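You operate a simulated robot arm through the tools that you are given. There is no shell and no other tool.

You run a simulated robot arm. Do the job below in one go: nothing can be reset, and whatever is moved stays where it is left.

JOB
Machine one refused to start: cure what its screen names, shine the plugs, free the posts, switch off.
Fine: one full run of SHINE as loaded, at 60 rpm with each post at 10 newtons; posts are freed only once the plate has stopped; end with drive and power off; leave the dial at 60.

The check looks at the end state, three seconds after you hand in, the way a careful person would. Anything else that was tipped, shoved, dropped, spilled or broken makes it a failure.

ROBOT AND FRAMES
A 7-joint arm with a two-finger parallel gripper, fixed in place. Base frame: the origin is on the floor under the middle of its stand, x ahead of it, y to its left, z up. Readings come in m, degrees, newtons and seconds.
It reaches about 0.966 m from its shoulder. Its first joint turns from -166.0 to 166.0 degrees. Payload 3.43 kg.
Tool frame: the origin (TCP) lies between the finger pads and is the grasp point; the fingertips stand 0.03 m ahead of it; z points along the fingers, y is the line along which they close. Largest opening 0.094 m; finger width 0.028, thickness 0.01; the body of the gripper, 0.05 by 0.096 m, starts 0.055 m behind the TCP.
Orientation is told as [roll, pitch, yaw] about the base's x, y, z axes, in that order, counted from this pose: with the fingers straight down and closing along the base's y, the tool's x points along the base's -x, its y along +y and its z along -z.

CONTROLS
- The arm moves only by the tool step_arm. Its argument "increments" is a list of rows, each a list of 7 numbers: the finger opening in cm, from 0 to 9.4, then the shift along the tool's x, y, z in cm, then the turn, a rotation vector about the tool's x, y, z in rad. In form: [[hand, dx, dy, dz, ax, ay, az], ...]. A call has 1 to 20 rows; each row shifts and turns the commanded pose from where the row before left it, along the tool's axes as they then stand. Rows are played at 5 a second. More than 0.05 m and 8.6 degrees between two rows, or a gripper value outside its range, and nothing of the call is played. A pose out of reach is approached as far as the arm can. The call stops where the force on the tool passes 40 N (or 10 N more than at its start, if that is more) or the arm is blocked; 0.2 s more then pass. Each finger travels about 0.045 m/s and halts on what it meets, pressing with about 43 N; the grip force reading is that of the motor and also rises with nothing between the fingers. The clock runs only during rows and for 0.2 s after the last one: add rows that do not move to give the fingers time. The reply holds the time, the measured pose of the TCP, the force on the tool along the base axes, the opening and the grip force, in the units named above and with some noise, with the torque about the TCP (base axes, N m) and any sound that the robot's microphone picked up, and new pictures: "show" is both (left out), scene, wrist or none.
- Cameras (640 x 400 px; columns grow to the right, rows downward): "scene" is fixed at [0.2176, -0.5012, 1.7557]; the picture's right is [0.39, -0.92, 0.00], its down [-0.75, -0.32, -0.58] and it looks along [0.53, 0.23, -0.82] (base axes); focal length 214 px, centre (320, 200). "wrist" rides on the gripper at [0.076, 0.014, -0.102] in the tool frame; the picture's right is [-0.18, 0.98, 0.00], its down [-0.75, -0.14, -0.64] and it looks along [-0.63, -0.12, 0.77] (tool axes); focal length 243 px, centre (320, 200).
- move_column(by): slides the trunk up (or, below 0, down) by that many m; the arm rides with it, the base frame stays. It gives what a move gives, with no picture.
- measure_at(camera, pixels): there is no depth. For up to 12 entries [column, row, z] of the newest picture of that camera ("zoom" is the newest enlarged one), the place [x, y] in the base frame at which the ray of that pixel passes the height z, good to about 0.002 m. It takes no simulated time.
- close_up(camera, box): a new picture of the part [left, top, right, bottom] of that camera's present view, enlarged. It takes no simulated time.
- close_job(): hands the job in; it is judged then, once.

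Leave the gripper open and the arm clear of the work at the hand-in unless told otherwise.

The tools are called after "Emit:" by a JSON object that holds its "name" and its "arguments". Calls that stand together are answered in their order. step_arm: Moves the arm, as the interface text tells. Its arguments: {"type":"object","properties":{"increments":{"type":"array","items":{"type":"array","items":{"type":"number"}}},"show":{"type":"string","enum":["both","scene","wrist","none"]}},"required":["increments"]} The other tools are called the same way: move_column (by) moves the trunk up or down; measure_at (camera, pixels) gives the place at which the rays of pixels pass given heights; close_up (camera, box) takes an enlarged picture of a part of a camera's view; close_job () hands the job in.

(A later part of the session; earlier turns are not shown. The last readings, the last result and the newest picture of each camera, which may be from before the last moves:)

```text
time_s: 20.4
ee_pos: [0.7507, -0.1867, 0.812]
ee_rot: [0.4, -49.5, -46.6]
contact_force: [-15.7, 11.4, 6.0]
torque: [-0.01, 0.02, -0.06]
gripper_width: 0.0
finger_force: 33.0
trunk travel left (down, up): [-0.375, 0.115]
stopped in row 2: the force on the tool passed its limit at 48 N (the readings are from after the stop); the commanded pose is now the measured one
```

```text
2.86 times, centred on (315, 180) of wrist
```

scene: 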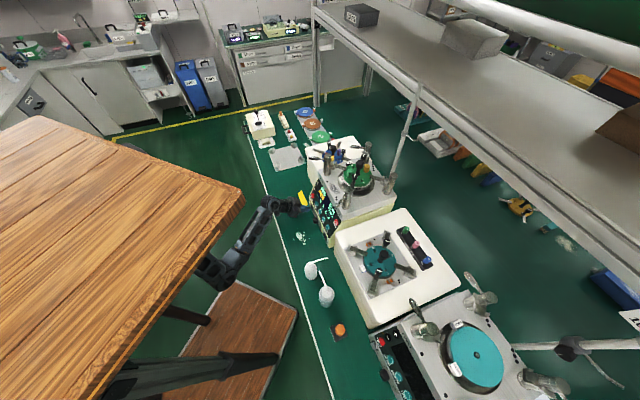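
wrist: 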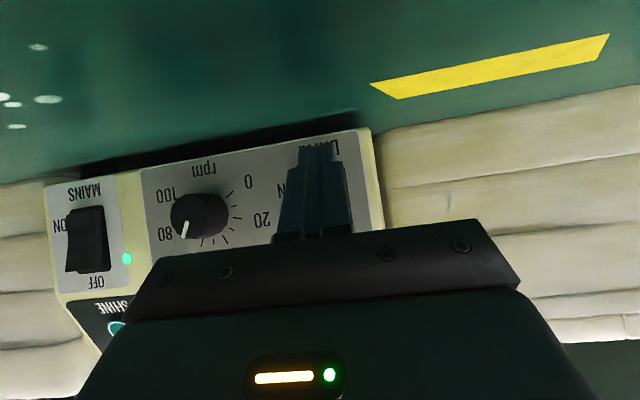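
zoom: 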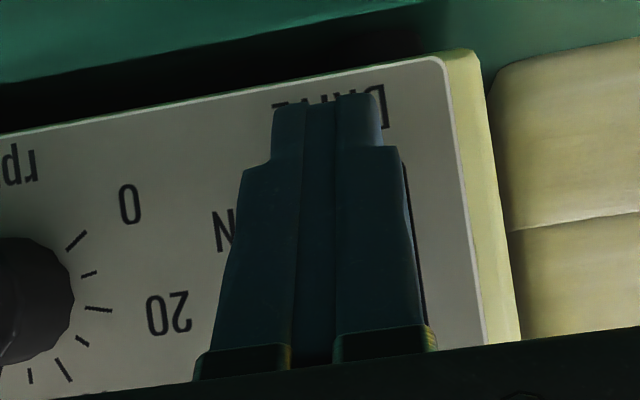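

I back the hand off 3 cm to see the rocker.

Emit:
{"name": "step_arm", "arguments": {"increments": [[0, 0.643, 0, -0.766, 0, 0, 0], [0, 0.643, 0, -0.766, 0, 0, 0], [0, 0.643, 0, -0.766, 0, 0, 0], [0, 0.643, 0, -0.766, 0, 0, 0], [0, 0, 0, 0, 0, 0, 0]], "show": "wrist"}}

Emit:
{"name": "close_up", "arguments": {"camera": "scene", "box": [290, 170, 350, 240]}}

Emit:
{"name": "close_up", "arguments": {"camera": "wrist", "box": [230, 110, 400, 250]}}

```text
time_s: 21.6
ee_pos: [0.7227, -0.1588, 0.8115]
ee_rot: [0.3, -49.7, -46.5]
contact_force: [-0.7, 0.0, -0.1]
torque: [-0.03, -0.03, 0.01]
gripper_width: 0.0
finger_force: 32.9
trunk travel left (down, up): [-0.375, 0.115]
```

wrist: 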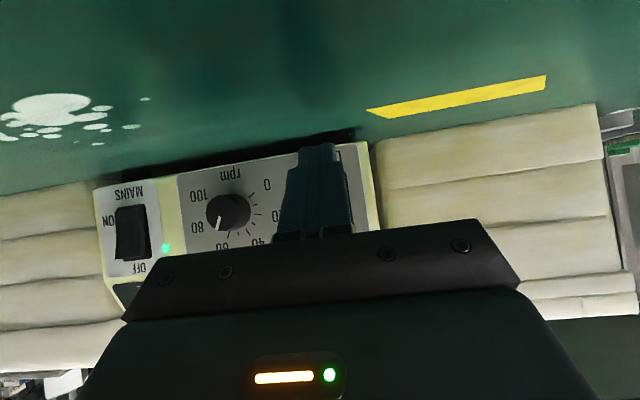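

```text
5.71 times, centred on (320, 205) of scene
```

zoom: 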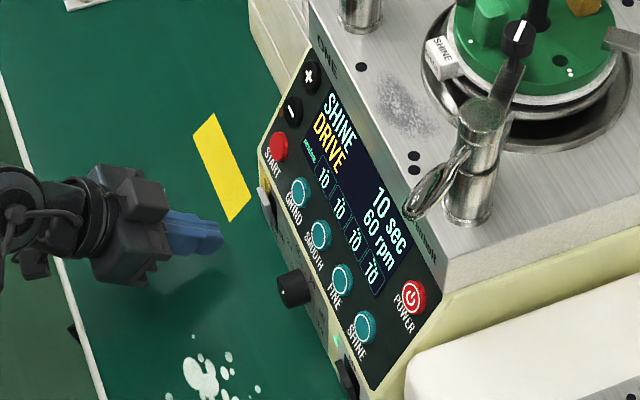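

```text
2.86 times, centred on (315, 180) of wrist
```

zoom: 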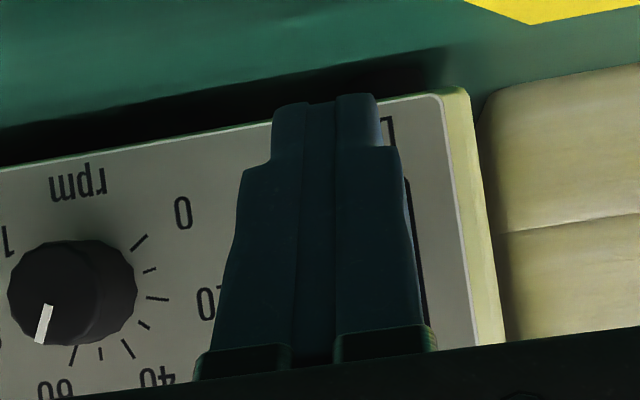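

The rocker's shape has changed in the scene picture. To be sure I lift the hand 9 cm and look at it directly.

Emit:
{"name": "step_arm", "arguments": {"increments": [[0, -1.6, 0, -2.6, 0, 0, 0], [0, -2.3, 0, -1.93, 0, 0, 0], [0, -2.3, 0, -1.93, 0, 0, 0], [0, -2.3, 0, -1.93, 0, 0, 0], [0, 0, 0, 0, 0, 0, 0]], "show": "wrist"}}

Emit:
{"name": "close_up", "arguments": {"camera": "scene", "box": [300, 195, 325, 220]}}

Emit:
{"name": "close_up", "arguments": {"camera": "wrist", "box": [230, 10, 400, 130]}}

```text
time_s: 22.9
ee_pos: [0.7137, -0.1517, 0.9321]
ee_rot: [0.4, -49.7, -46.5]
contact_force: [-0.1, -0.5, 0.3]
torque: [-0.02, 0.01, 0.0]
gripper_width: 0.0001
finger_force: 33.1
trunk travel left (down, up): [-0.375, 0.115]
```

wrist: 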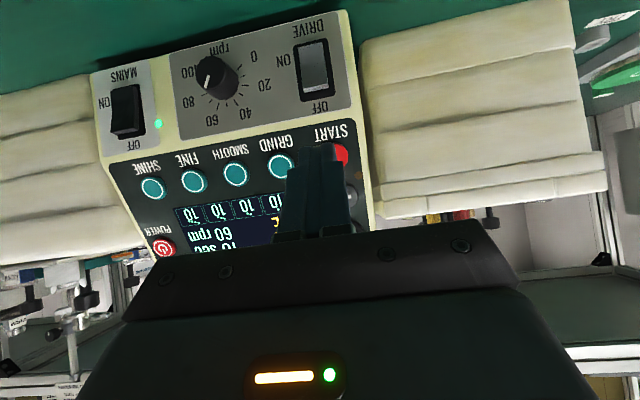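

```text
16.00 times, centred on (312, 208) of scene
```

zoom: 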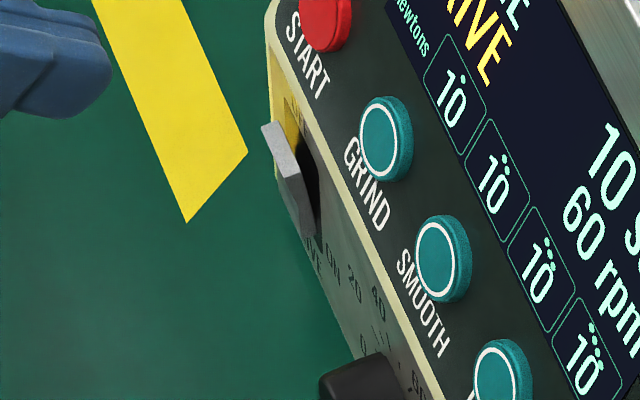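

```text
3.33 times, centred on (315, 70) of wrist
```

zoom: 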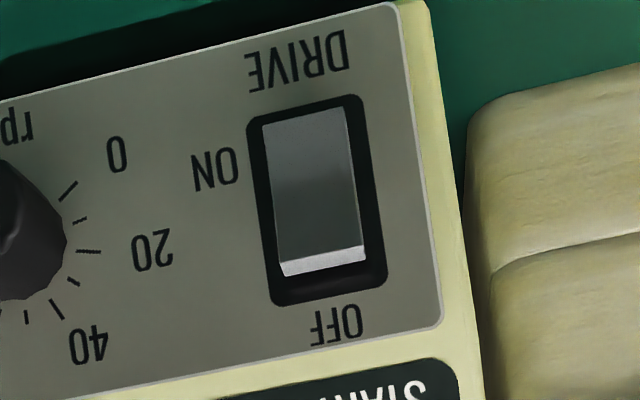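

DRIVE is now ON: in both views its lower end is pushed in and its upper end stands out. Next is START. I pre-position the fingertip about 2.5 cm in front of it.

Emit:
{"name": "step_arm", "arguments": {"increments": [[0, -0.93, 0.3, 2.28, 0, 0, 0], [0, -0.93, 0.29, 2.29, 0, 0, 0], [0, 0, 0, 0, 0, 0, 0]], "show": "wrist"}}

Emit:
{"name": "close_up", "arguments": {"camera": "scene", "box": [290, 170, 350, 230]}}

Emit:
{"name": "close_up", "arguments": {"camera": "wrist", "box": [240, 60, 400, 250]}}

```text
time_s: 23.6
ee_pos: [0.753, -0.1815, 0.9153]
ee_rot: [0.3, -49.7, -46.6]
contact_force: [-0.2, 0.5, -0.8]
torque: [0.02, -0.02, 0.0]
gripper_width: 0.0
finger_force: 32.5
trunk travel left (down, up): [-0.375, 0.115]
```

wrist: 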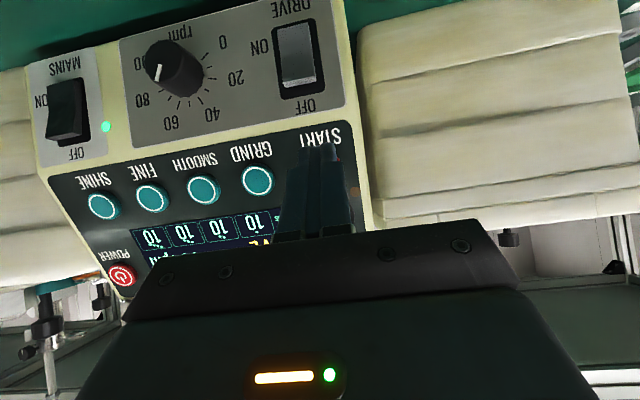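

```text
6.67 times, centred on (320, 200) of scene
```

zoom: 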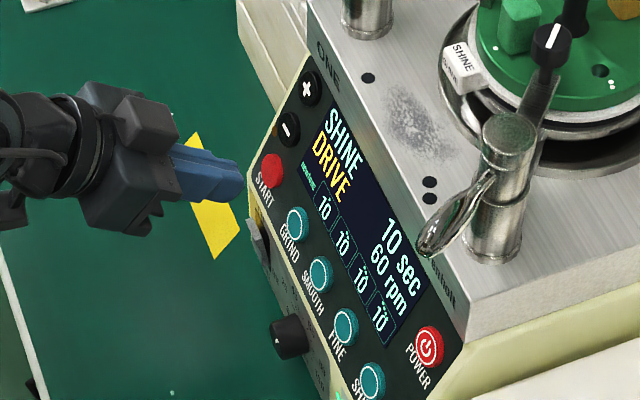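

```text
2.11 times, centred on (320, 155) of wrist
```

zoom: 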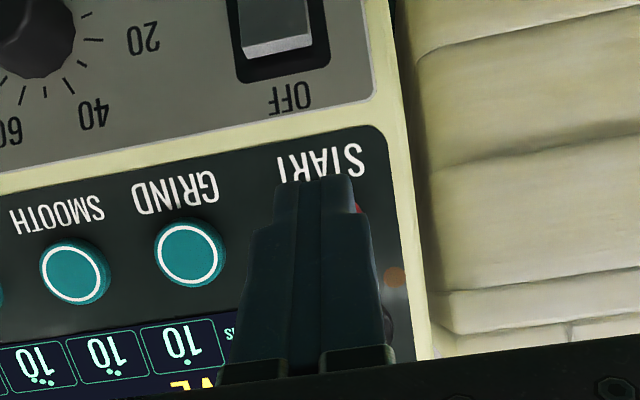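

The fingertip is centred on START (u 0.4097 against 0.4077). I advance along the panel normal: 2 cm first, in small steps.

Emit:
{"name": "step_arm", "arguments": {"increments": [[0, -0.293, 0, 0.956, 0, 0, 0], [0, -0.147, 0, 0.478, 0, 0, 0], [0, -0.073, 0, 0.239, 0, 0, 0], [0, -0.073, 0, 0.239, 0, 0, 0]], "show": "none"}}

```text
time_s: 24.6
ee_pos: [0.7671, -0.1957, 0.9086]
ee_rot: [0.4, -49.7, -46.6]
contact_force: [-2.4, 1.2, 1.8]
torque: [-0.08, -0.06, -0.08]
gripper_width: 0.0
finger_force: 33.0
trunk travel left (down, up): [-0.375, 0.115]
heard: click
```

A click was heard, so START is pressed. I back off along the same line and look.

Emit:
{"name": "step_arm", "arguments": {"increments": [[0, 0.44, 0, -1.434, 0, 0, 0], [0, 0.44, 0, -1.434, 0, 0, 0], [0, 0, 0, -2, 0, 0, 0]], "show": "both"}}

Emit:
{"name": "close_up", "arguments": {"camera": "scene", "box": [300, 140, 400, 230]}}

```text
time_s: 25.4
ee_pos: [0.7351, -0.1648, 0.9309]
ee_rot: [0.3, -49.7, -46.6]
contact_force: [-0.2, -0.3, 0.1]
torque: [0.01, 0.01, 0.01]
gripper_width: 0.0
finger_force: 33.2
trunk travel left (down, up): [-0.375, 0.115]
```

scene: 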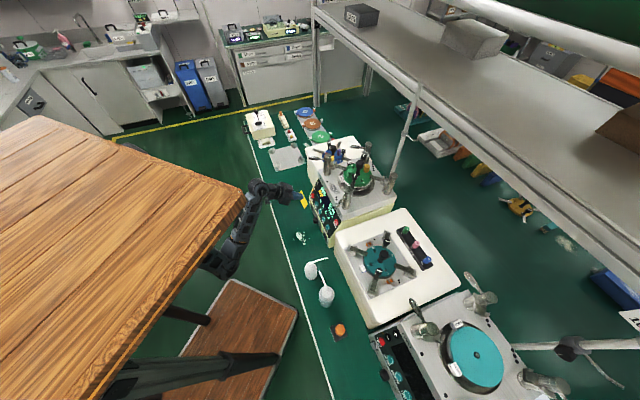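
wrist: 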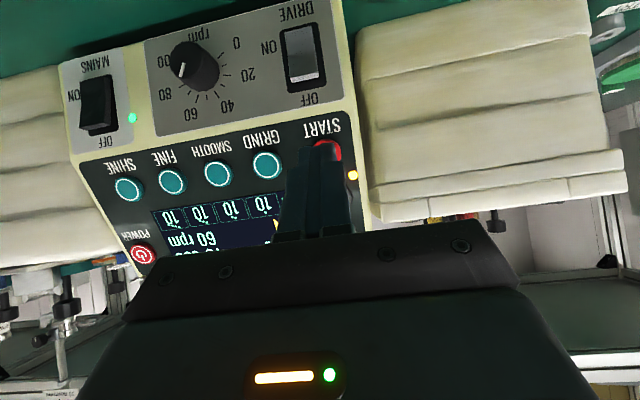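

```text
4.44 times, centred on (350, 185) of scene
```

zoom: 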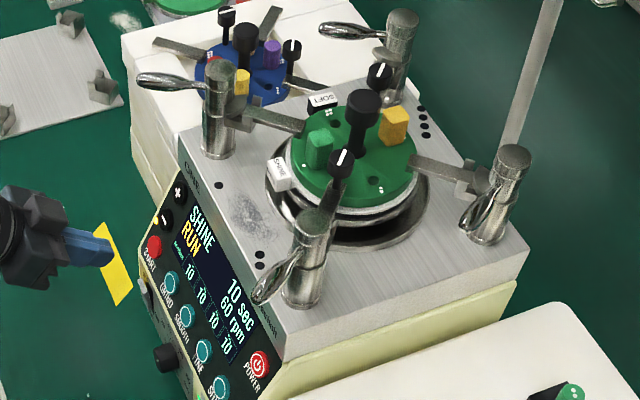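

The screen shows RUN and an amber lamp glows by START. I hold still and let the 10 s pass.

Emit:
{"name": "step_arm", "arguments": {"increments": [[0, 0, 0, 0, 0, 0, 0], [0, 0, 0, 0, 0, 0, 0], [0, 0, 0, 0, 0, 0, 0], [0, 0, 0, 0, 0, 0, 0], [0, 0, 0, 0, 0, 0, 0], [0, 0, 0, 0, 0, 0, 0], [0, 0, 0, 0, 0, 0, 0], [0, 0, 0, 0, 0, 0, 0], [0, 0, 0, 0, 0, 0, 0], [0, 0, 0, 0, 0, 0, 0], [0, 0, 0, 0, 0, 0, 0], [0, 0, 0, 0, 0, 0, 0], [0, 0, 0, 0, 0, 0, 0], [0, 0, 0, 0, 0, 0, 0], [0, 0, 0, 0, 0, 0, 0], [0, 0, 0, 0, 0, 0, 0], [0, 0, 0, 0, 0, 0, 0], [0, 0, 0, 0, 0, 0, 0], [0, 0, 0, 0, 0, 0, 0], [0, 0, 0, 0, 0, 0, 0]], "show": "none"}}

Emit:
{"name": "close_up", "arguments": {"camera": "scene", "box": [300, 140, 400, 230]}}

```text
time_s: 29.6
ee_pos: [0.7351, -0.1648, 0.9311]
ee_rot: [0.4, -49.7, -46.5]
contact_force: [-0.4, -0.2, 0.2]
torque: [-0.01, -0.02, -0.01]
gripper_width: 0.0
finger_force: 33.1
trunk travel left (down, up): [-0.375, 0.115]
```

```text
4.44 times, centred on (350, 185) of scene
```

zoom: 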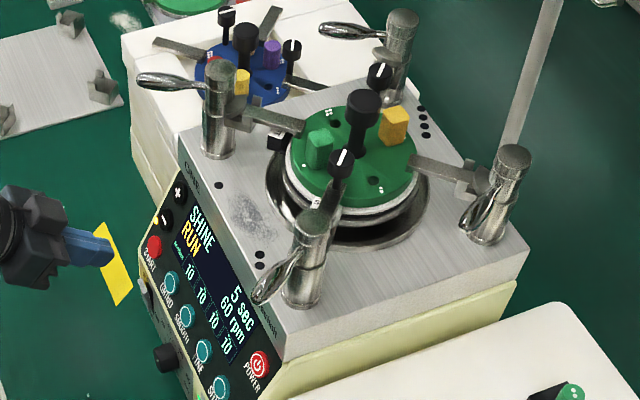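

The countdown shows 5 sec and the plate's tags have moved, so it is turning. I wait on.

Emit:
{"name": "step_arm", "arguments": {"increments": [[0, 0, 0, 0, 0, 0, 0], [0, 0, 0, 0, 0, 0, 0], [0, 0, 0, 0, 0, 0, 0], [0, 0, 0, 0, 0, 0, 0], [0, 0, 0, 0, 0, 0, 0], [0, 0, 0, 0, 0, 0, 0], [0, 0, 0, 0, 0, 0, 0], [0, 0, 0, 0, 0, 0, 0], [0, 0, 0, 0, 0, 0, 0], [0, 0, 0, 0, 0, 0, 0], [0, 0, 0, 0, 0, 0, 0], [0, 0, 0, 0, 0, 0, 0], [0, 0, 0, 0, 0, 0, 0], [0, 0, 0, 0, 0, 0, 0], [0, 0, 0, 0, 0, 0, 0], [0, 0, 0, 0, 0, 0, 0], [0, 0, 0, 0, 0, 0, 0], [0, 0, 0, 0, 0, 0, 0], [0, 0, 0, 0, 0, 0, 0], [0, 0, 0, 0, 0, 0, 0]], "show": "none"}}

Emit:
{"name": "step_arm", "arguments": {"increments": [[0, 0, 0, 0, 0, 0, 0], [0, 0, 0, 0, 0, 0, 0], [0, 0, 0, 0, 0, 0, 0], [0, 0, 0, 0, 0, 0, 0], [0, 0, 0, 0, 0, 0, 0], [0, 0, 0, 0, 0, 0, 0], [0, 0, 0, 0, 0, 0, 0], [0, 0, 0, 0, 0, 0, 0], [0, 0, 0, 0, 0, 0, 0], [0, 0, 0, 0, 0, 0, 0], [0, 0, 0, 0, 0, 0, 0], [0, 0, 0, 0, 0, 0, 0]], "show": "both"}}

Emit:
{"name": "close_up", "arguments": {"camera": "scene", "box": [300, 140, 400, 230]}}

```text
time_s: 33.9
ee_pos: [0.7348, -0.1643, 0.9304]
ee_rot: [0.5, -49.7, -46.4]
contact_force: [0.3, 0.9, -0.5]
torque: [0.02, -0.02, 0.01]
gripper_width: 0.0
finger_force: 33.4
trunk travel left (down, up): [-0.375, 0.115]
```

```text
time_s: 36.5
ee_pos: [0.7356, -0.1642, 0.9315]
ee_rot: [0.4, -49.7, -46.5]
contact_force: [0.2, 0.6, 0.0]
torque: [-0.02, 0.0, -0.02]
gripper_width: 0.0
finger_force: 33.1
trunk travel left (down, up): [-0.375, 0.115]
```

scene: 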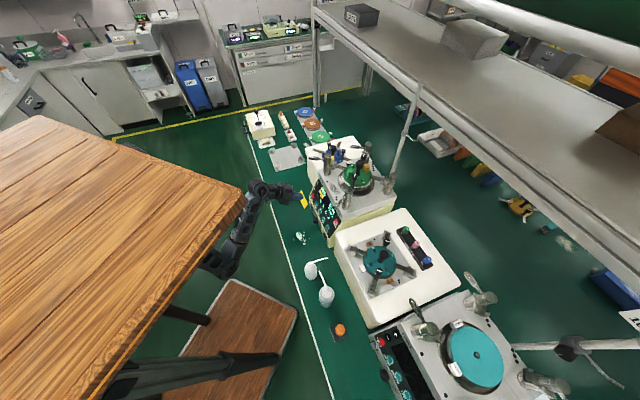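
wrist: 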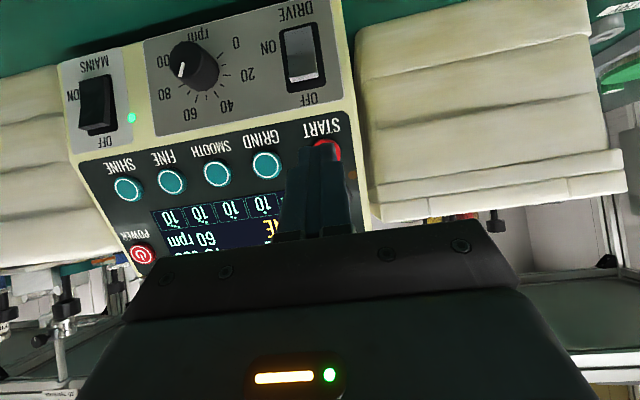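

```text
4.44 times, centred on (350, 185) of scene
```

zoom: 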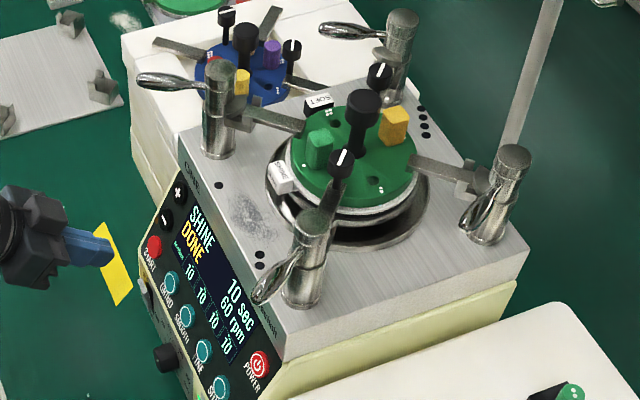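

The screen shows DONE and the plate stands still with its tags back in place. Now the posts. I back away 3 cm, rise to z≈1.2 and bring the hand upright.

Emit:
{"name": "step_arm", "arguments": {"increments": [[0, 1.93, 0, -2.3, 0, 0, 0], [0, -2.96, 0, -2.48, 0, 0, 0], [0, -2.96, 0, -2.48, 0, 0, 0], [0, -2.96, 0, -2.48, 0, 0, 0], [0, -2.96, 0, -2.48, 0, 0, 0], [0, -2.96, 0, -2.48, 0, 0, 0], [0, -2.96, 0, -2.48, 0, 0, 0], [0, -2.96, 0, -2.48, 0, 0, 0], [0, 0, 0, 0, 0, 0.145, 0], [0, 0, 0, 0, 0, 0.145, 0], [0, 0, 0, 0, 0, 0.145, 0], [0, 0, 0, 0, 0, 0.145, 0], [0, 0, 0, 0, 0, 0.145, 0], [0, 0, 0, 0, 0, 0.145, 0], [0, 0, 0, 0, 0, 0, 0]], "show": "both"}}

```text
time_s: 39.6
ee_pos: [0.7151, -0.1466, 1.2024]
ee_rot: [0.2, 0.2, -46.3]
contact_force: [0.4, 0.2, 0.2]
torque: [0.01, 0.03, 0.01]
gripper_width: 0.0
finger_force: 33.0
trunk travel left (down, up): [-0.375, 0.115]
```

scene: 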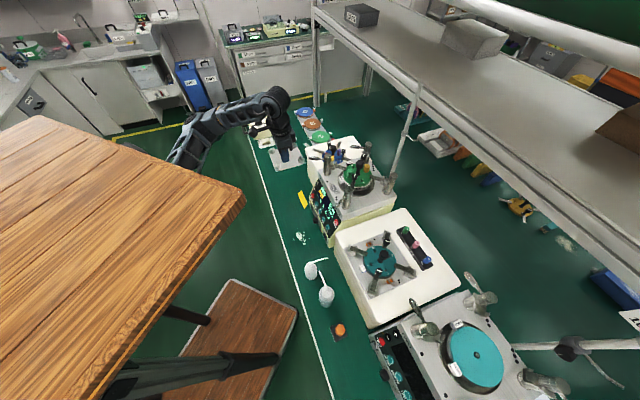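
wrist: 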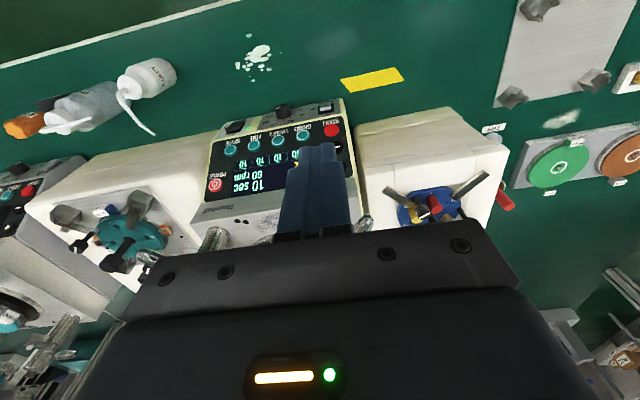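

The hand is upright at (0.715,-0.147,1.202). For the first post (front-left, axis (0.830,-0.2755), lever tip (0.816,-0.198)) I move above (0.785,-0.2225), just on the inner side of its lever, then go down 7 cm.

Emit:
{"name": "step_arm", "arguments": {"increments": [[0, -3.43, -0.06, 0, 0, 0, 0], [0, -3.43, -0.06, 0, 0, 0, 0], [0, -3.44, -0.07, 0, 0, 0, 0], [0, 0, 0, 0, 0, 0, 0]], "show": "both"}}

Emit:
{"name": "close_up", "arguments": {"camera": "scene", "box": [290, 120, 400, 200]}}

Emit:
{"name": "close_up", "arguments": {"camera": "wrist", "box": [220, 100, 420, 250]}}

```text
time_s: 40.6
ee_pos: [0.7852, -0.2211, 1.2038]
ee_rot: [0.4, 0.1, -46.3]
contact_force: [0.3, -0.2, 0.2]
torque: [-0.03, -0.02, 0.01]
gripper_width: 0.0001
finger_force: 32.7
trunk travel left (down, up): [-0.375, 0.115]
```

scene: 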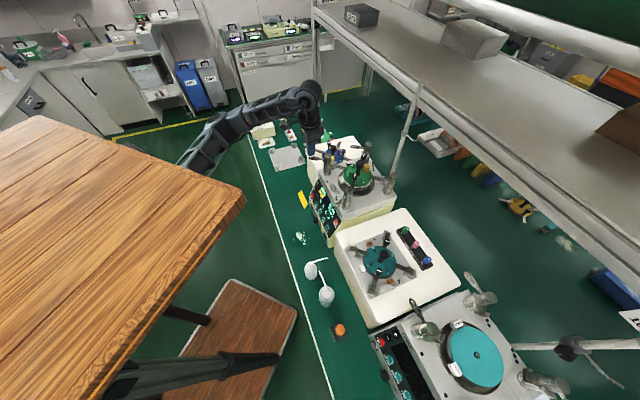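
wrist: 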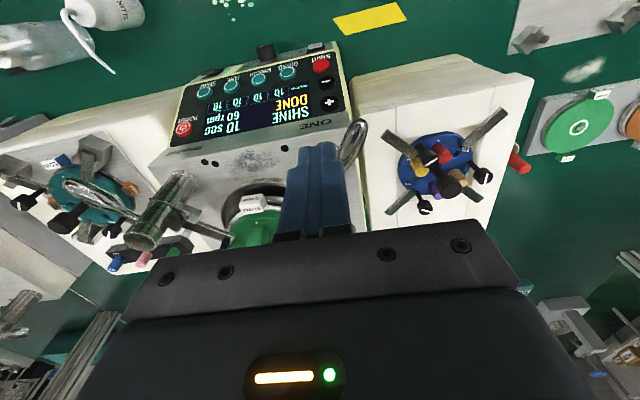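

```text
5.00 times, centred on (345, 160) of scene
```

zoom: 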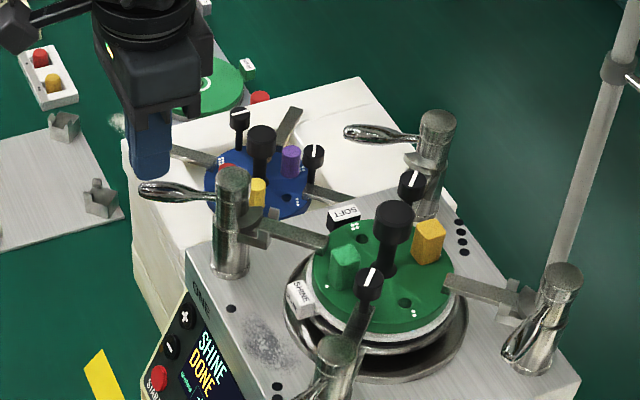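

```text
2.67 times, centred on (320, 175) of wrist
```

zoom: 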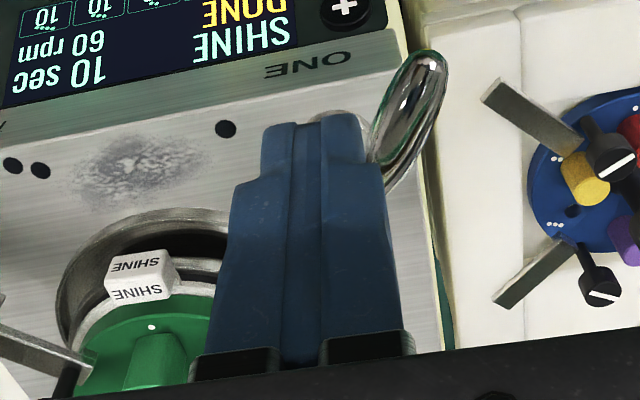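

The lever lies just to the right of the finger in the wrist view (tip at (357,123)). I verify its place and height before descending.

Emit:
{"name": "measure_at", "arguments": {"camera": "wrist", "pixels": [[357.5, 122.6, 1.1], [357.5, 122.6, 1.13]]}}

Emit:
{"name": "measure_at", "arguments": {"camera": "scene", "pixels": [[310, 158, 1.1], [310, 158, 1.13]]}}

```text
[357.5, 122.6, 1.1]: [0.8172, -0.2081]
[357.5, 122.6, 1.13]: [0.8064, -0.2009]
```

```text
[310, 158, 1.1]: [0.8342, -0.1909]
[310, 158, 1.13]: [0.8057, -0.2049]
```

The lever tip is at (0.809,-0.2025,1.126), so a free swing of about 60°. I shift the finger 7 mm more to −x for clearance, then descend to TCP z≈1.13.

Emit:
{"name": "step_arm", "arguments": {"increments": [[0, 0.48, -0.5, 0, 0, 0, 0], [0, 0, 0, 2.5, 0, 0, 0], [0, 0, 0, 2.5, 0, 0, 0], [0, 0, 0, 2.4, 0, 0, 0], [0, 0, 0, 0, 0, 0, 0]], "show": "wrist"}}

Emit:
{"name": "close_up", "arguments": {"camera": "scene", "box": [290, 120, 400, 200]}}

```text
time_s: 41.9
ee_pos: [0.7787, -0.2231, 1.129]
ee_rot: [0.3, 0.2, -46.2]
contact_force: [-0.6, 0.2, -0.1]
torque: [-0.01, 0.0, 0.04]
gripper_width: 0.0
finger_force: 32.6
trunk travel left (down, up): [-0.375, 0.115]
```

wrist: 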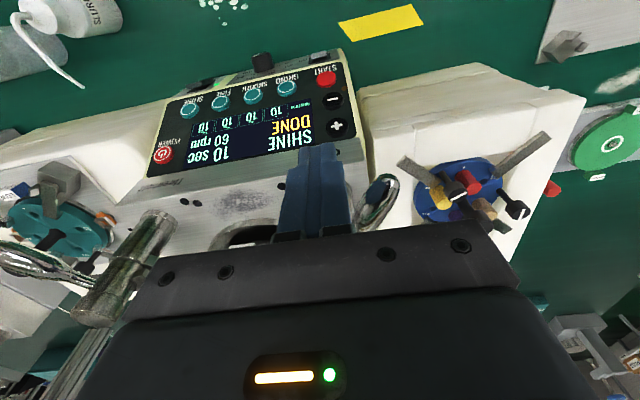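

```text
5.00 times, centred on (345, 160) of scene
```

zoom: 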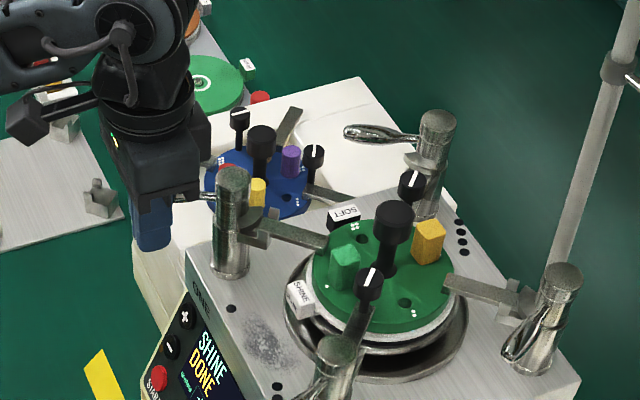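

The finger is beside the lever with no contact force. I push +x in 1 cm rows, 4 cm first.

Emit:
{"name": "step_arm", "arguments": {"increments": [[0, -0.691, 0.722, 0, 0, 0, 0], [0, -0.691, 0.722, 0, 0, 0, 0], [0, -0.691, 0.722, 0, 0, 0, 0], [0, -0.691, 0.722, 0, 0, 0, 0], [0, 0, 0, 0, 0, 0, 0]], "show": "none"}}

Emit:
{"name": "close_up", "arguments": {"camera": "scene", "box": [290, 120, 400, 200]}}

Emit:
{"name": "close_up", "arguments": {"camera": "wrist", "box": [220, 100, 420, 250]}}

```text
time_s: 43.0
ee_pos: [0.8183, -0.2207, 1.1295]
ee_rot: [0.2, 0.2, -46.2]
contact_force: [0.0, 0.5, -0.1]
torque: [0.01, 0.02, -0.01]
gripper_width: 0.0
finger_force: 32.9
trunk travel left (down, up): [-0.375, 0.115]
```

```text
5.00 times, centred on (345, 160) of scene
```

zoom: 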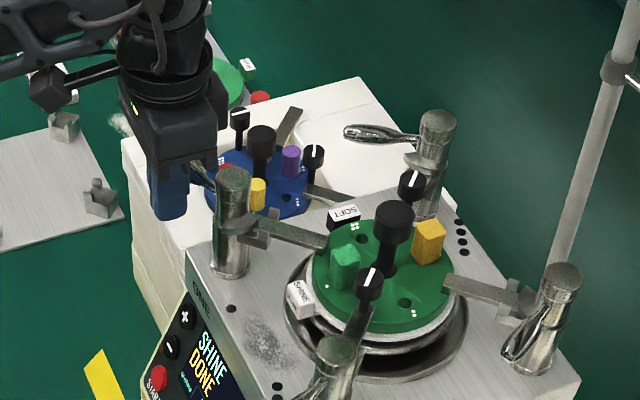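

```text
2.67 times, centred on (320, 175) of wrist
```

zoom: 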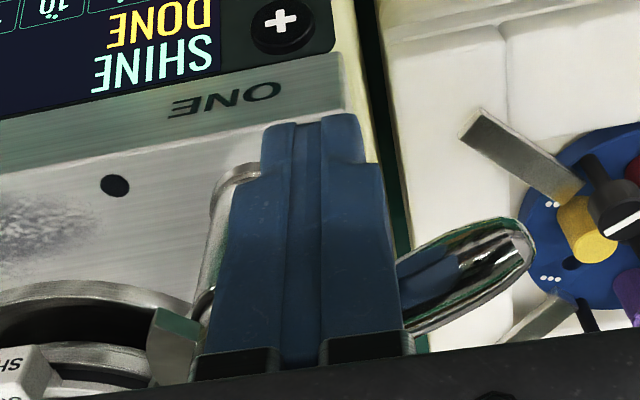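

The lever is swinging along with little resistance. I push 3.5 cm further in small rows.

Emit:
{"name": "step_arm", "arguments": {"increments": [[0, -0.691, 0.722, 0, 0, 0, 0], [0, -0.691, 0.722, 0, 0, 0, 0], [0, -0.691, 0.722, 0, 0, 0, 0], [0, -0.346, 0.361, 0, 0, 0, 0], [0, 0, 0, 0, 0, 0, 0]], "show": "none"}}

Emit:
{"name": "close_up", "arguments": {"camera": "scene", "box": [290, 120, 400, 200]}}

Emit:
{"name": "close_up", "arguments": {"camera": "wrist", "box": [220, 100, 420, 250]}}

```text
time_s: 44.2
ee_pos: [0.8509, -0.2203, 1.1294]
ee_rot: [0.1, 0.1, -46.4]
contact_force: [-28.5, 9.8, -3.7]
torque: [0.02, 0.04, 0.0]
gripper_width: 0.0
finger_force: 33.3
trunk travel left (down, up): [-0.375, 0.115]
```

```text
5.00 times, centred on (345, 160) of scene
```

zoom: 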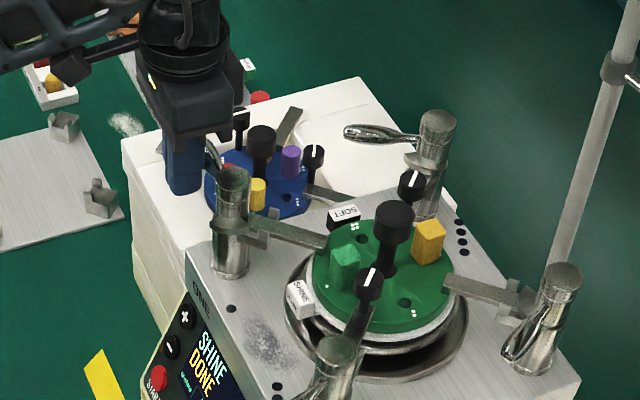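

```text
2.67 times, centred on (320, 175) of wrist
```

zoom: 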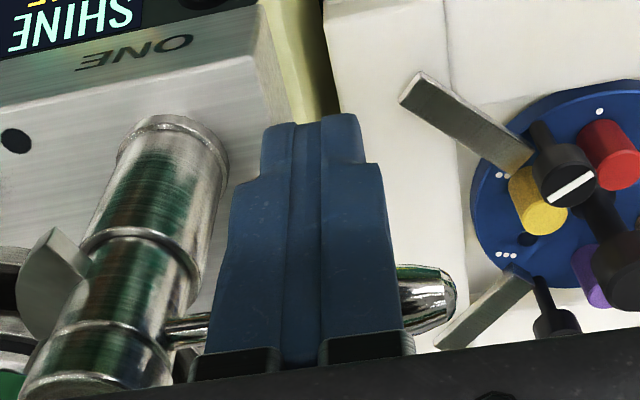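

The force of about 30 N says the lever has reached its end stop, pointing sideways. I back off 2 cm and rise to z≈1.21.

Emit:
{"name": "step_arm", "arguments": {"increments": [[0, 0.691, -0.722, 0, 0, 0, 0], [0, 0.691, -0.722, 0, 0, 0, 0], [0, 0, 0, -4, 0, 0, 0], [0, 0, 0, -4, 0, 0, 0], [0, 0, 0, 0, 0, 0, 0]], "show": "wrist"}}

Emit:
{"name": "close_up", "arguments": {"camera": "scene", "box": [290, 120, 400, 200]}}

```text
time_s: 45.5
ee_pos: [0.8313, -0.2215, 1.2087]
ee_rot: [0.2, 0.2, -46.2]
contact_force: [0.0, -0.2, 0.4]
torque: [0.0, 0.0, 0.02]
gripper_width: 0.0
finger_force: 33.6
trunk travel left (down, up): [-0.375, 0.115]
```

wrist: 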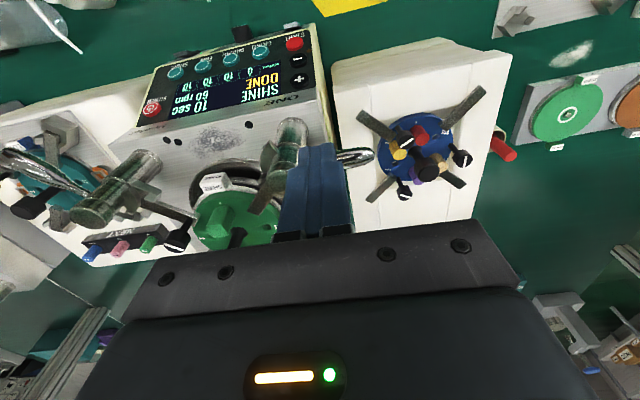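

```text
5.00 times, centred on (345, 160) of scene
```

zoom: 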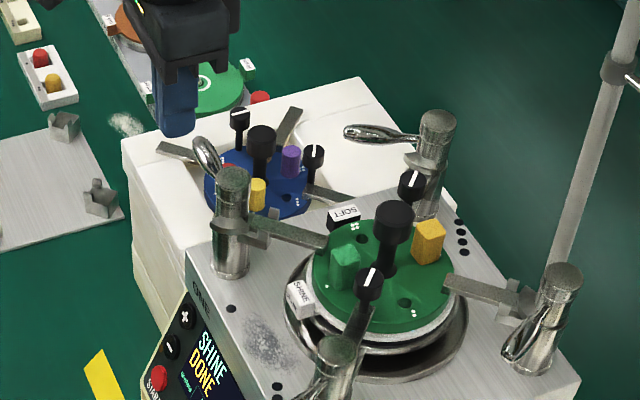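

The lever now points up-left in the scene, just like on machine TWO. I check the screen's box for post 1.

Emit:
{"name": "close_up", "arguments": {"camera": "wrist", "box": [130, 20, 380, 180]}}

Emit:
{"name": "measure_at", "arguments": {"camera": "wrist", "pixels": [[372, 155, 1.126], [200, 212, 1.126]]}}

```text
2.50 times, centred on (255, 100) of wrist
```

zoom: 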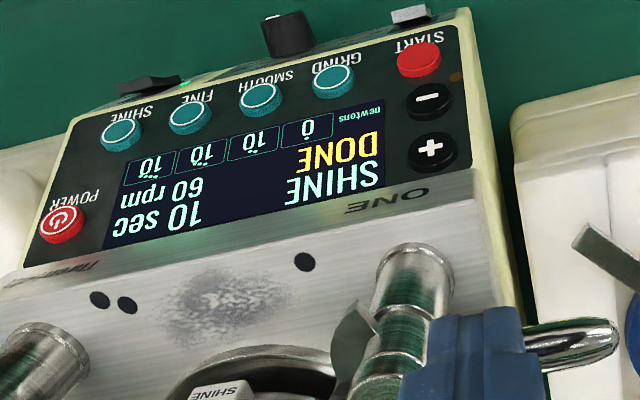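

```text
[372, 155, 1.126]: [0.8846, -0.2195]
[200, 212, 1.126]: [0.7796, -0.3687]
```

The screen's box for post 1 now reads 0, and the others 10, so the post is freed. Next is the rear-left post (axis (0.968,-0.409)). I travel at z≈1.21 (the tips clear the 1.15-high knobs) to (0.914,-0.361).

Emit:
{"name": "step_arm", "arguments": {"increments": [[0, -3.95, -0.92, 0, 0, 0, 0], [0, -3.95, -0.92, 0, 0, 0, 0], [0, -3.95, -0.91, 0, 0, 0, 0], [0, -3.95, -0.91, 0, 0, 0, 0], [0, 0, 0, 0, 0, 0, 0]], "show": "both"}}

Emit:
{"name": "close_up", "arguments": {"camera": "wrist", "box": [180, 80, 460, 250]}}

Emit:
{"name": "close_up", "arguments": {"camera": "scene", "box": [310, 110, 420, 200]}}

```text
time_s: 46.6
ee_pos: [0.9163, -0.3614, 1.2087]
ee_rot: [0.3, 0.1, -46.3]
contact_force: [-0.3, -0.2, 0.2]
torque: [-0.02, 0.02, 0.05]
gripper_width: 0.0
finger_force: 33.5
trunk travel left (down, up): [-0.375, 0.115]
```

scene: 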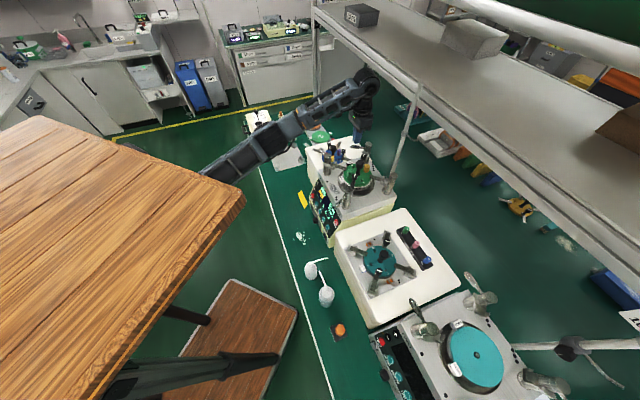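
wrist: 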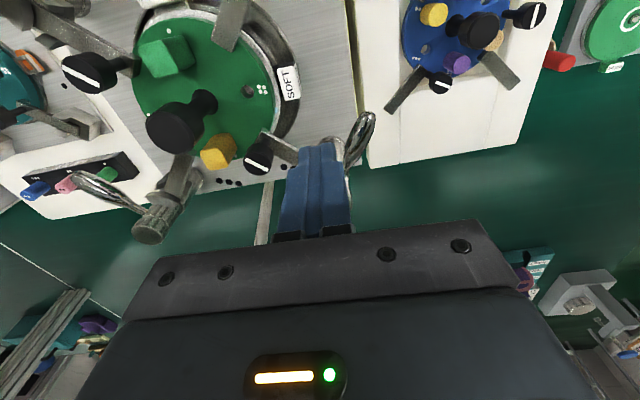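

```text
2.29 times, centred on (320, 165) of wrist
```

zoom: 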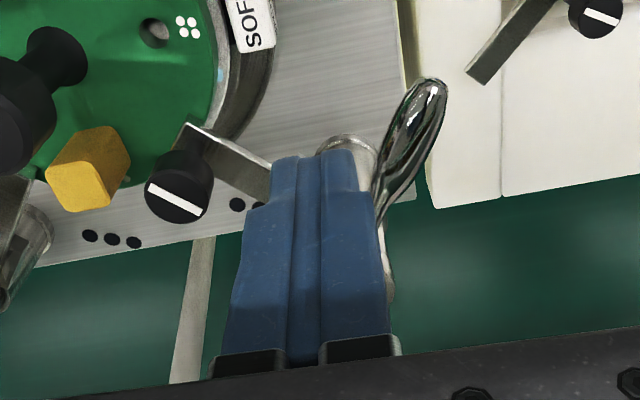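

```text
4.44 times, centred on (365, 155) of scene
```

zoom: 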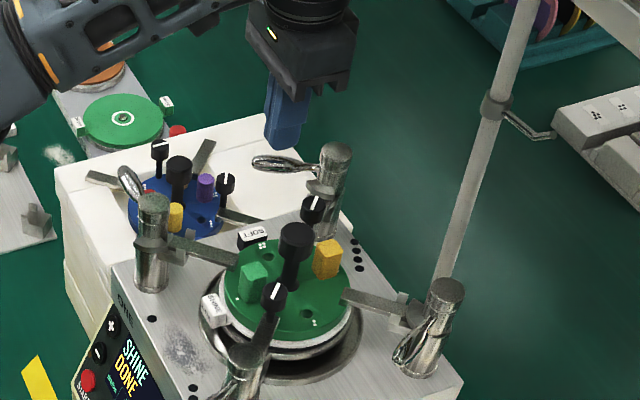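

The arm reaches here well. The lever's tip shows at wrist (370,115). I measure it before going down.

Emit:
{"name": "measure_at", "arguments": {"camera": "wrist", "pixels": [[370.2, 114.8, 1.11], [370.2, 114.8, 1.126], [368, 122, 1.126]]}}

Emit:
{"name": "measure_at", "arguments": {"camera": "scene", "pixels": [[340.6, 156.2, 1.11], [340.6, 156.2, 1.126], [369, 144, 1.145]]}}

```text
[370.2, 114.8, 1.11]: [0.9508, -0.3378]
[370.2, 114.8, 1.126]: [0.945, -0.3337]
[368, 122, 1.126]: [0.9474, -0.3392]
```

```text
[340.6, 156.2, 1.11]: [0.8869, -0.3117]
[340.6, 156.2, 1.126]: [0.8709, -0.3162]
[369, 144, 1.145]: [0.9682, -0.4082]
```

Emit:
{"name": "measure_at", "arguments": {"camera": "wrist", "pixels": [[258.9, 158.4, 1.13], [258.9, 158.4, 1.1], [298, 155, 1.08], [268, 135, 1.08]]}}

```text
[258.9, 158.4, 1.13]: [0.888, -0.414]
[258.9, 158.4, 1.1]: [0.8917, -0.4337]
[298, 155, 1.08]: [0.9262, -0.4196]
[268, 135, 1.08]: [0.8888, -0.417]
```

The fixture's knob and arm (y≈−0.41) are 5 cm away from the finger. I descend to z≈1.13 and push +x 4 cm.

Emit:
{"name": "step_arm", "arguments": {"increments": [[0, 0, 0, 2.6, 0, 0, 0], [0, 0, 0, 2.6, 0, 0, 0], [0, 0, 0, 2.6, 0, 0, 0], [0, 0, 0, 0, 0, 0, 0]], "show": "none"}}

Emit:
{"name": "step_arm", "arguments": {"increments": [[0, -0.691, 0.722, 0, 0, 0, 0], [0, -0.691, 0.722, 0, 0, 0, 0], [0, -0.691, 0.722, 0, 0, 0, 0], [0, -0.691, 0.722, 0, 0, 0, 0], [0, -0.691, 0.722, 0, 0, 0, 0], [0, 0, 0, 0, 0, 0, 0]], "show": "wrist"}}

Emit:
{"name": "close_up", "arguments": {"camera": "scene", "box": [310, 110, 420, 200]}}

```text
time_s: 47.6
ee_pos: [0.917, -0.3597, 1.1304]
ee_rot: [0.3, 0.2, -46.2]
contact_force: [-0.1, -0.2, 0.0]
torque: [-0.04, 0.01, 0.03]
gripper_width: 0.0001
finger_force: 32.6
trunk travel left (down, up): [-0.375, 0.115]
```

```text
time_s: 49.0
ee_pos: [0.9665, -0.3601, 1.1293]
ee_rot: [0.3, 0.3, -46.2]
contact_force: [-0.1, 0.0, 0.3]
torque: [-0.02, 0.0, 0.04]
gripper_width: 0.0
finger_force: 32.8
trunk travel left (down, up): [-0.375, 0.115]
```

wrist: 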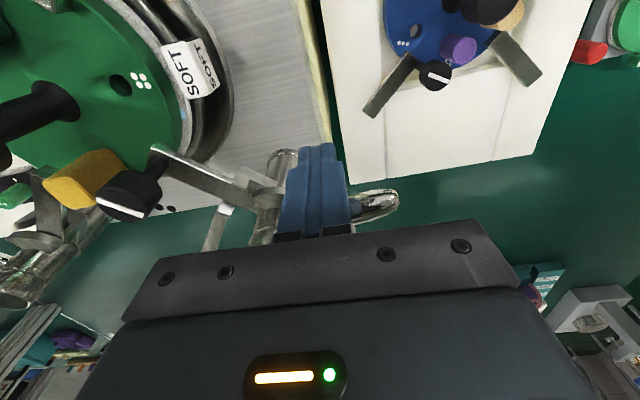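

```text
4.44 times, centred on (365, 155) of scene
```

zoom: 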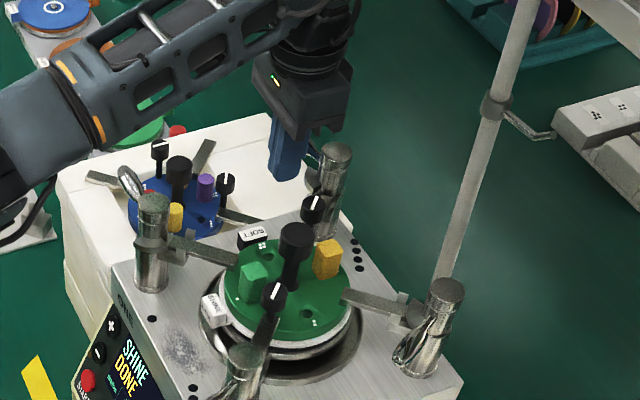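

The lever is following. I push about 2.4 cm more, toward the stop.

Emit:
{"name": "step_arm", "arguments": {"increments": [[0, -0.691, 0.722, 0, 0, 0, 0], [0, -0.691, 0.722, 0, 0, 0, 0], [0, -0.276, 0.289, 0, 0, 0, 0], [0, 0, 0, 0, 0, 0, 0]], "show": "wrist"}}

Emit:
{"name": "close_up", "arguments": {"camera": "scene", "box": [300, 120, 400, 210]}}

```text
time_s: 50.0
ee_pos: [0.9788, -0.3516, 1.1307]
ee_rot: [0.3, 0.0, -46.3]
contact_force: [-0.1, -1.0, 0.3]
torque: [0.0, -0.03, -0.01]
gripper_width: 0.0002
finger_force: 33.1
out of reach, approached as far as the arm can: row 2, 3
trunk travel left (down, up): [-0.375, 0.115]
```

wrist: 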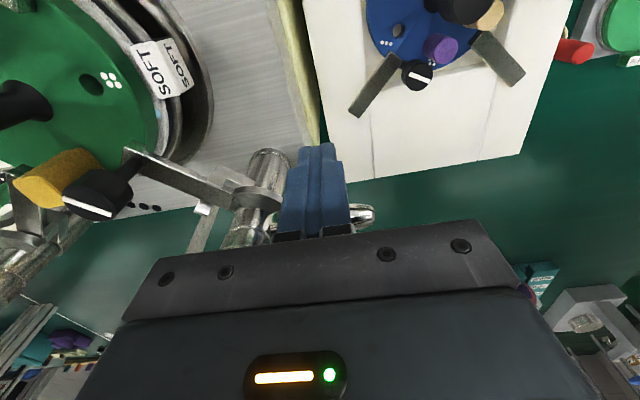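

```text
4.44 times, centred on (350, 165) of scene
```

zoom: 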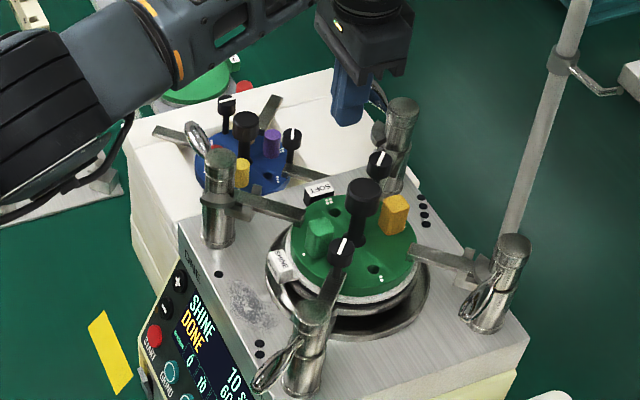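

The arm is at the edge of its reach with the hand upright (0.979). I tilt the hand forward about 14°, which gives it more reach, keeping the commanded point.

Emit:
{"name": "step_arm", "arguments": {"increments": [[0, 0, 0, 0, 0, -0.08, 0], [0, 0, 0, 0, 0, -0.08, 0], [0, 0, 0, 0, 0, -0.08, 0], [0, 0, 0, 0, 0, 0, 0]], "show": "wrist"}}

Emit:
{"name": "close_up", "arguments": {"camera": "scene", "box": [300, 120, 400, 210]}}

```text
time_s: 51.0
ee_pos: [0.9788, -0.3504, 1.1301]
ee_rot: [0.3, -13.6, -46.2]
contact_force: [-0.5, 0.0, -0.3]
torque: [0.0, 0.01, 0.0]
gripper_width: 0.0
finger_force: 33.0
trunk travel left (down, up): [-0.375, 0.115]
```

wrist: 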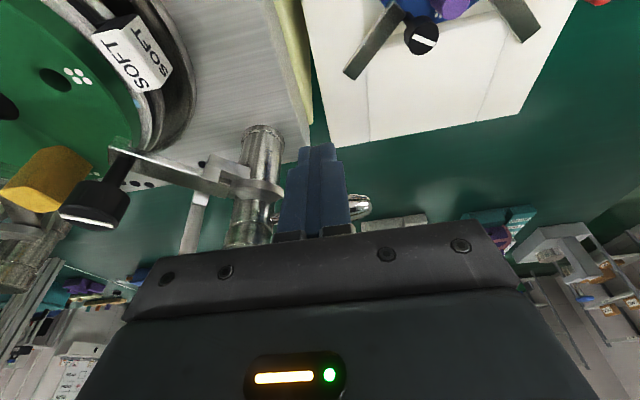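

```text
4.44 times, centred on (350, 165) of scene
```

zoom: 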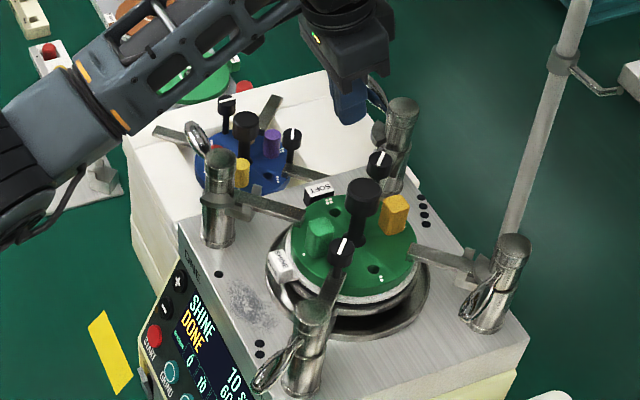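

The commanded point now equals the reached one, tilt 13.6°. I push +x again in 4 mm rows.

Emit:
{"name": "step_arm", "arguments": {"increments": [[0, -0.27, 0.289, 0.065, 0, 0, 0], [0, -0.27, 0.289, 0.065, 0, 0, 0], [0, -0.27, 0.289, 0.065, 0, 0, 0], [0, -0.27, 0.289, 0.065, 0, 0, 0], [0, 0, 0, 0, 0, 0, 0]], "show": "wrist"}}

Emit:
{"name": "close_up", "arguments": {"camera": "scene", "box": [300, 120, 400, 210]}}

```text
time_s: 52.0
ee_pos: [0.9919, -0.3479, 1.1286]
ee_rot: [0.0, -12.8, -46.2]
contact_force: [-12.3, 8.1, 2.2]
torque: [-0.03, 0.07, -0.01]
gripper_width: 0.0
finger_force: 33.0
trunk travel left (down, up): [-0.375, 0.115]
stopped in row 4: the force on the tool passed its limit at 78 N (the readings are from after the stop); the commanded pose is now the measured one
```

wrist: 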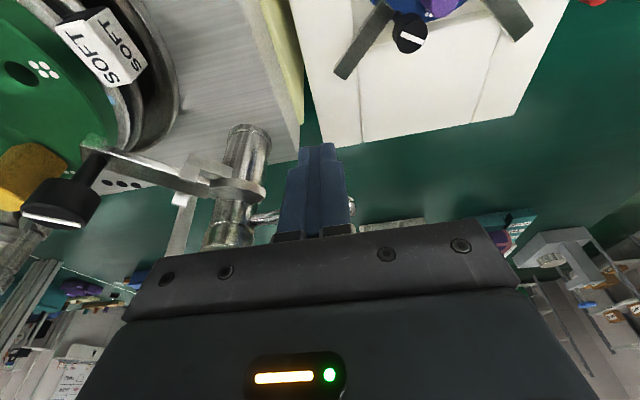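

```text
4.44 times, centred on (350, 165) of scene
```

zoom: 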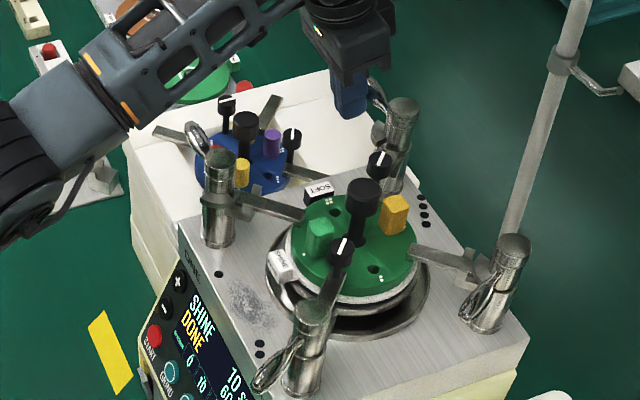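

The lever hit its stop (a short force peak). I back off gently and rise, then check the screen.

Emit:
{"name": "step_arm", "arguments": {"increments": [[0, 0.5, -0.54, -0.12, 0, 0, 0], [0, 0.5, -0.54, -0.12, 0, 0, 0], [0, 0.3, -0.34, -0.1, 0, 0, 0], [0, -0.9, 0, -3.9, 0, 0, 0], [0, -0.9, 0, -3.9, 0, 0, 0], [0, 0, 0, 0, 0, 0.115, 0], [0, 0, 0, 0, 0, 0.11, 0], [0, 0, 0, 0, 0, 0, 0]], "show": "wrist"}}

Emit:
{"name": "close_up", "arguments": {"camera": "scene", "box": [300, 120, 400, 210]}}

```text
time_s: 53.8
ee_pos: [0.9669, -0.3444, 1.2071]
ee_rot: [0.1, 0.2, -46.3]
contact_force: [-0.3, -0.5, -0.3]
torque: [-0.03, 0.01, 0.01]
gripper_width: 0.0
finger_force: 33.0
out of reach, approached as far as the arm can: row 7
trunk travel left (down, up): [-0.375, 0.115]
```

wrist: 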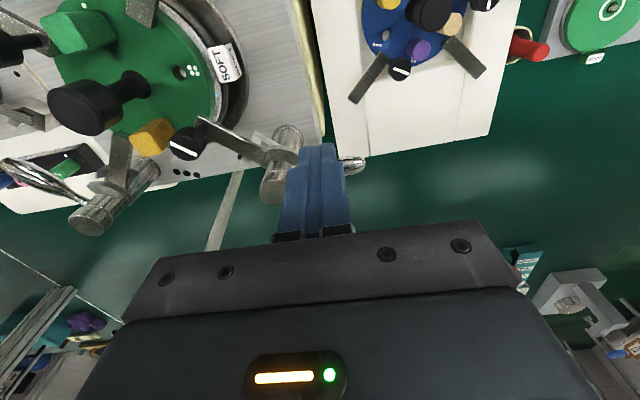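

```text
4.44 times, centred on (350, 165) of scene
```

zoom: 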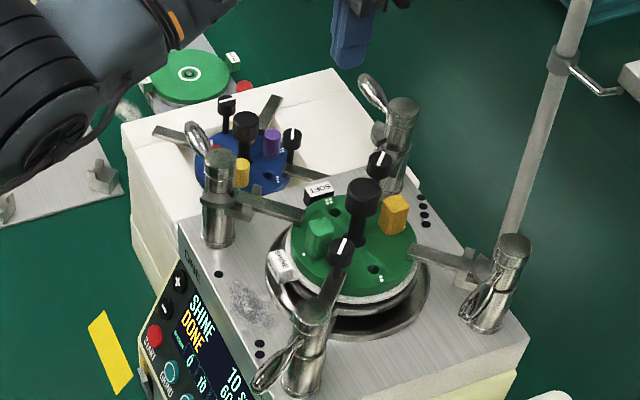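

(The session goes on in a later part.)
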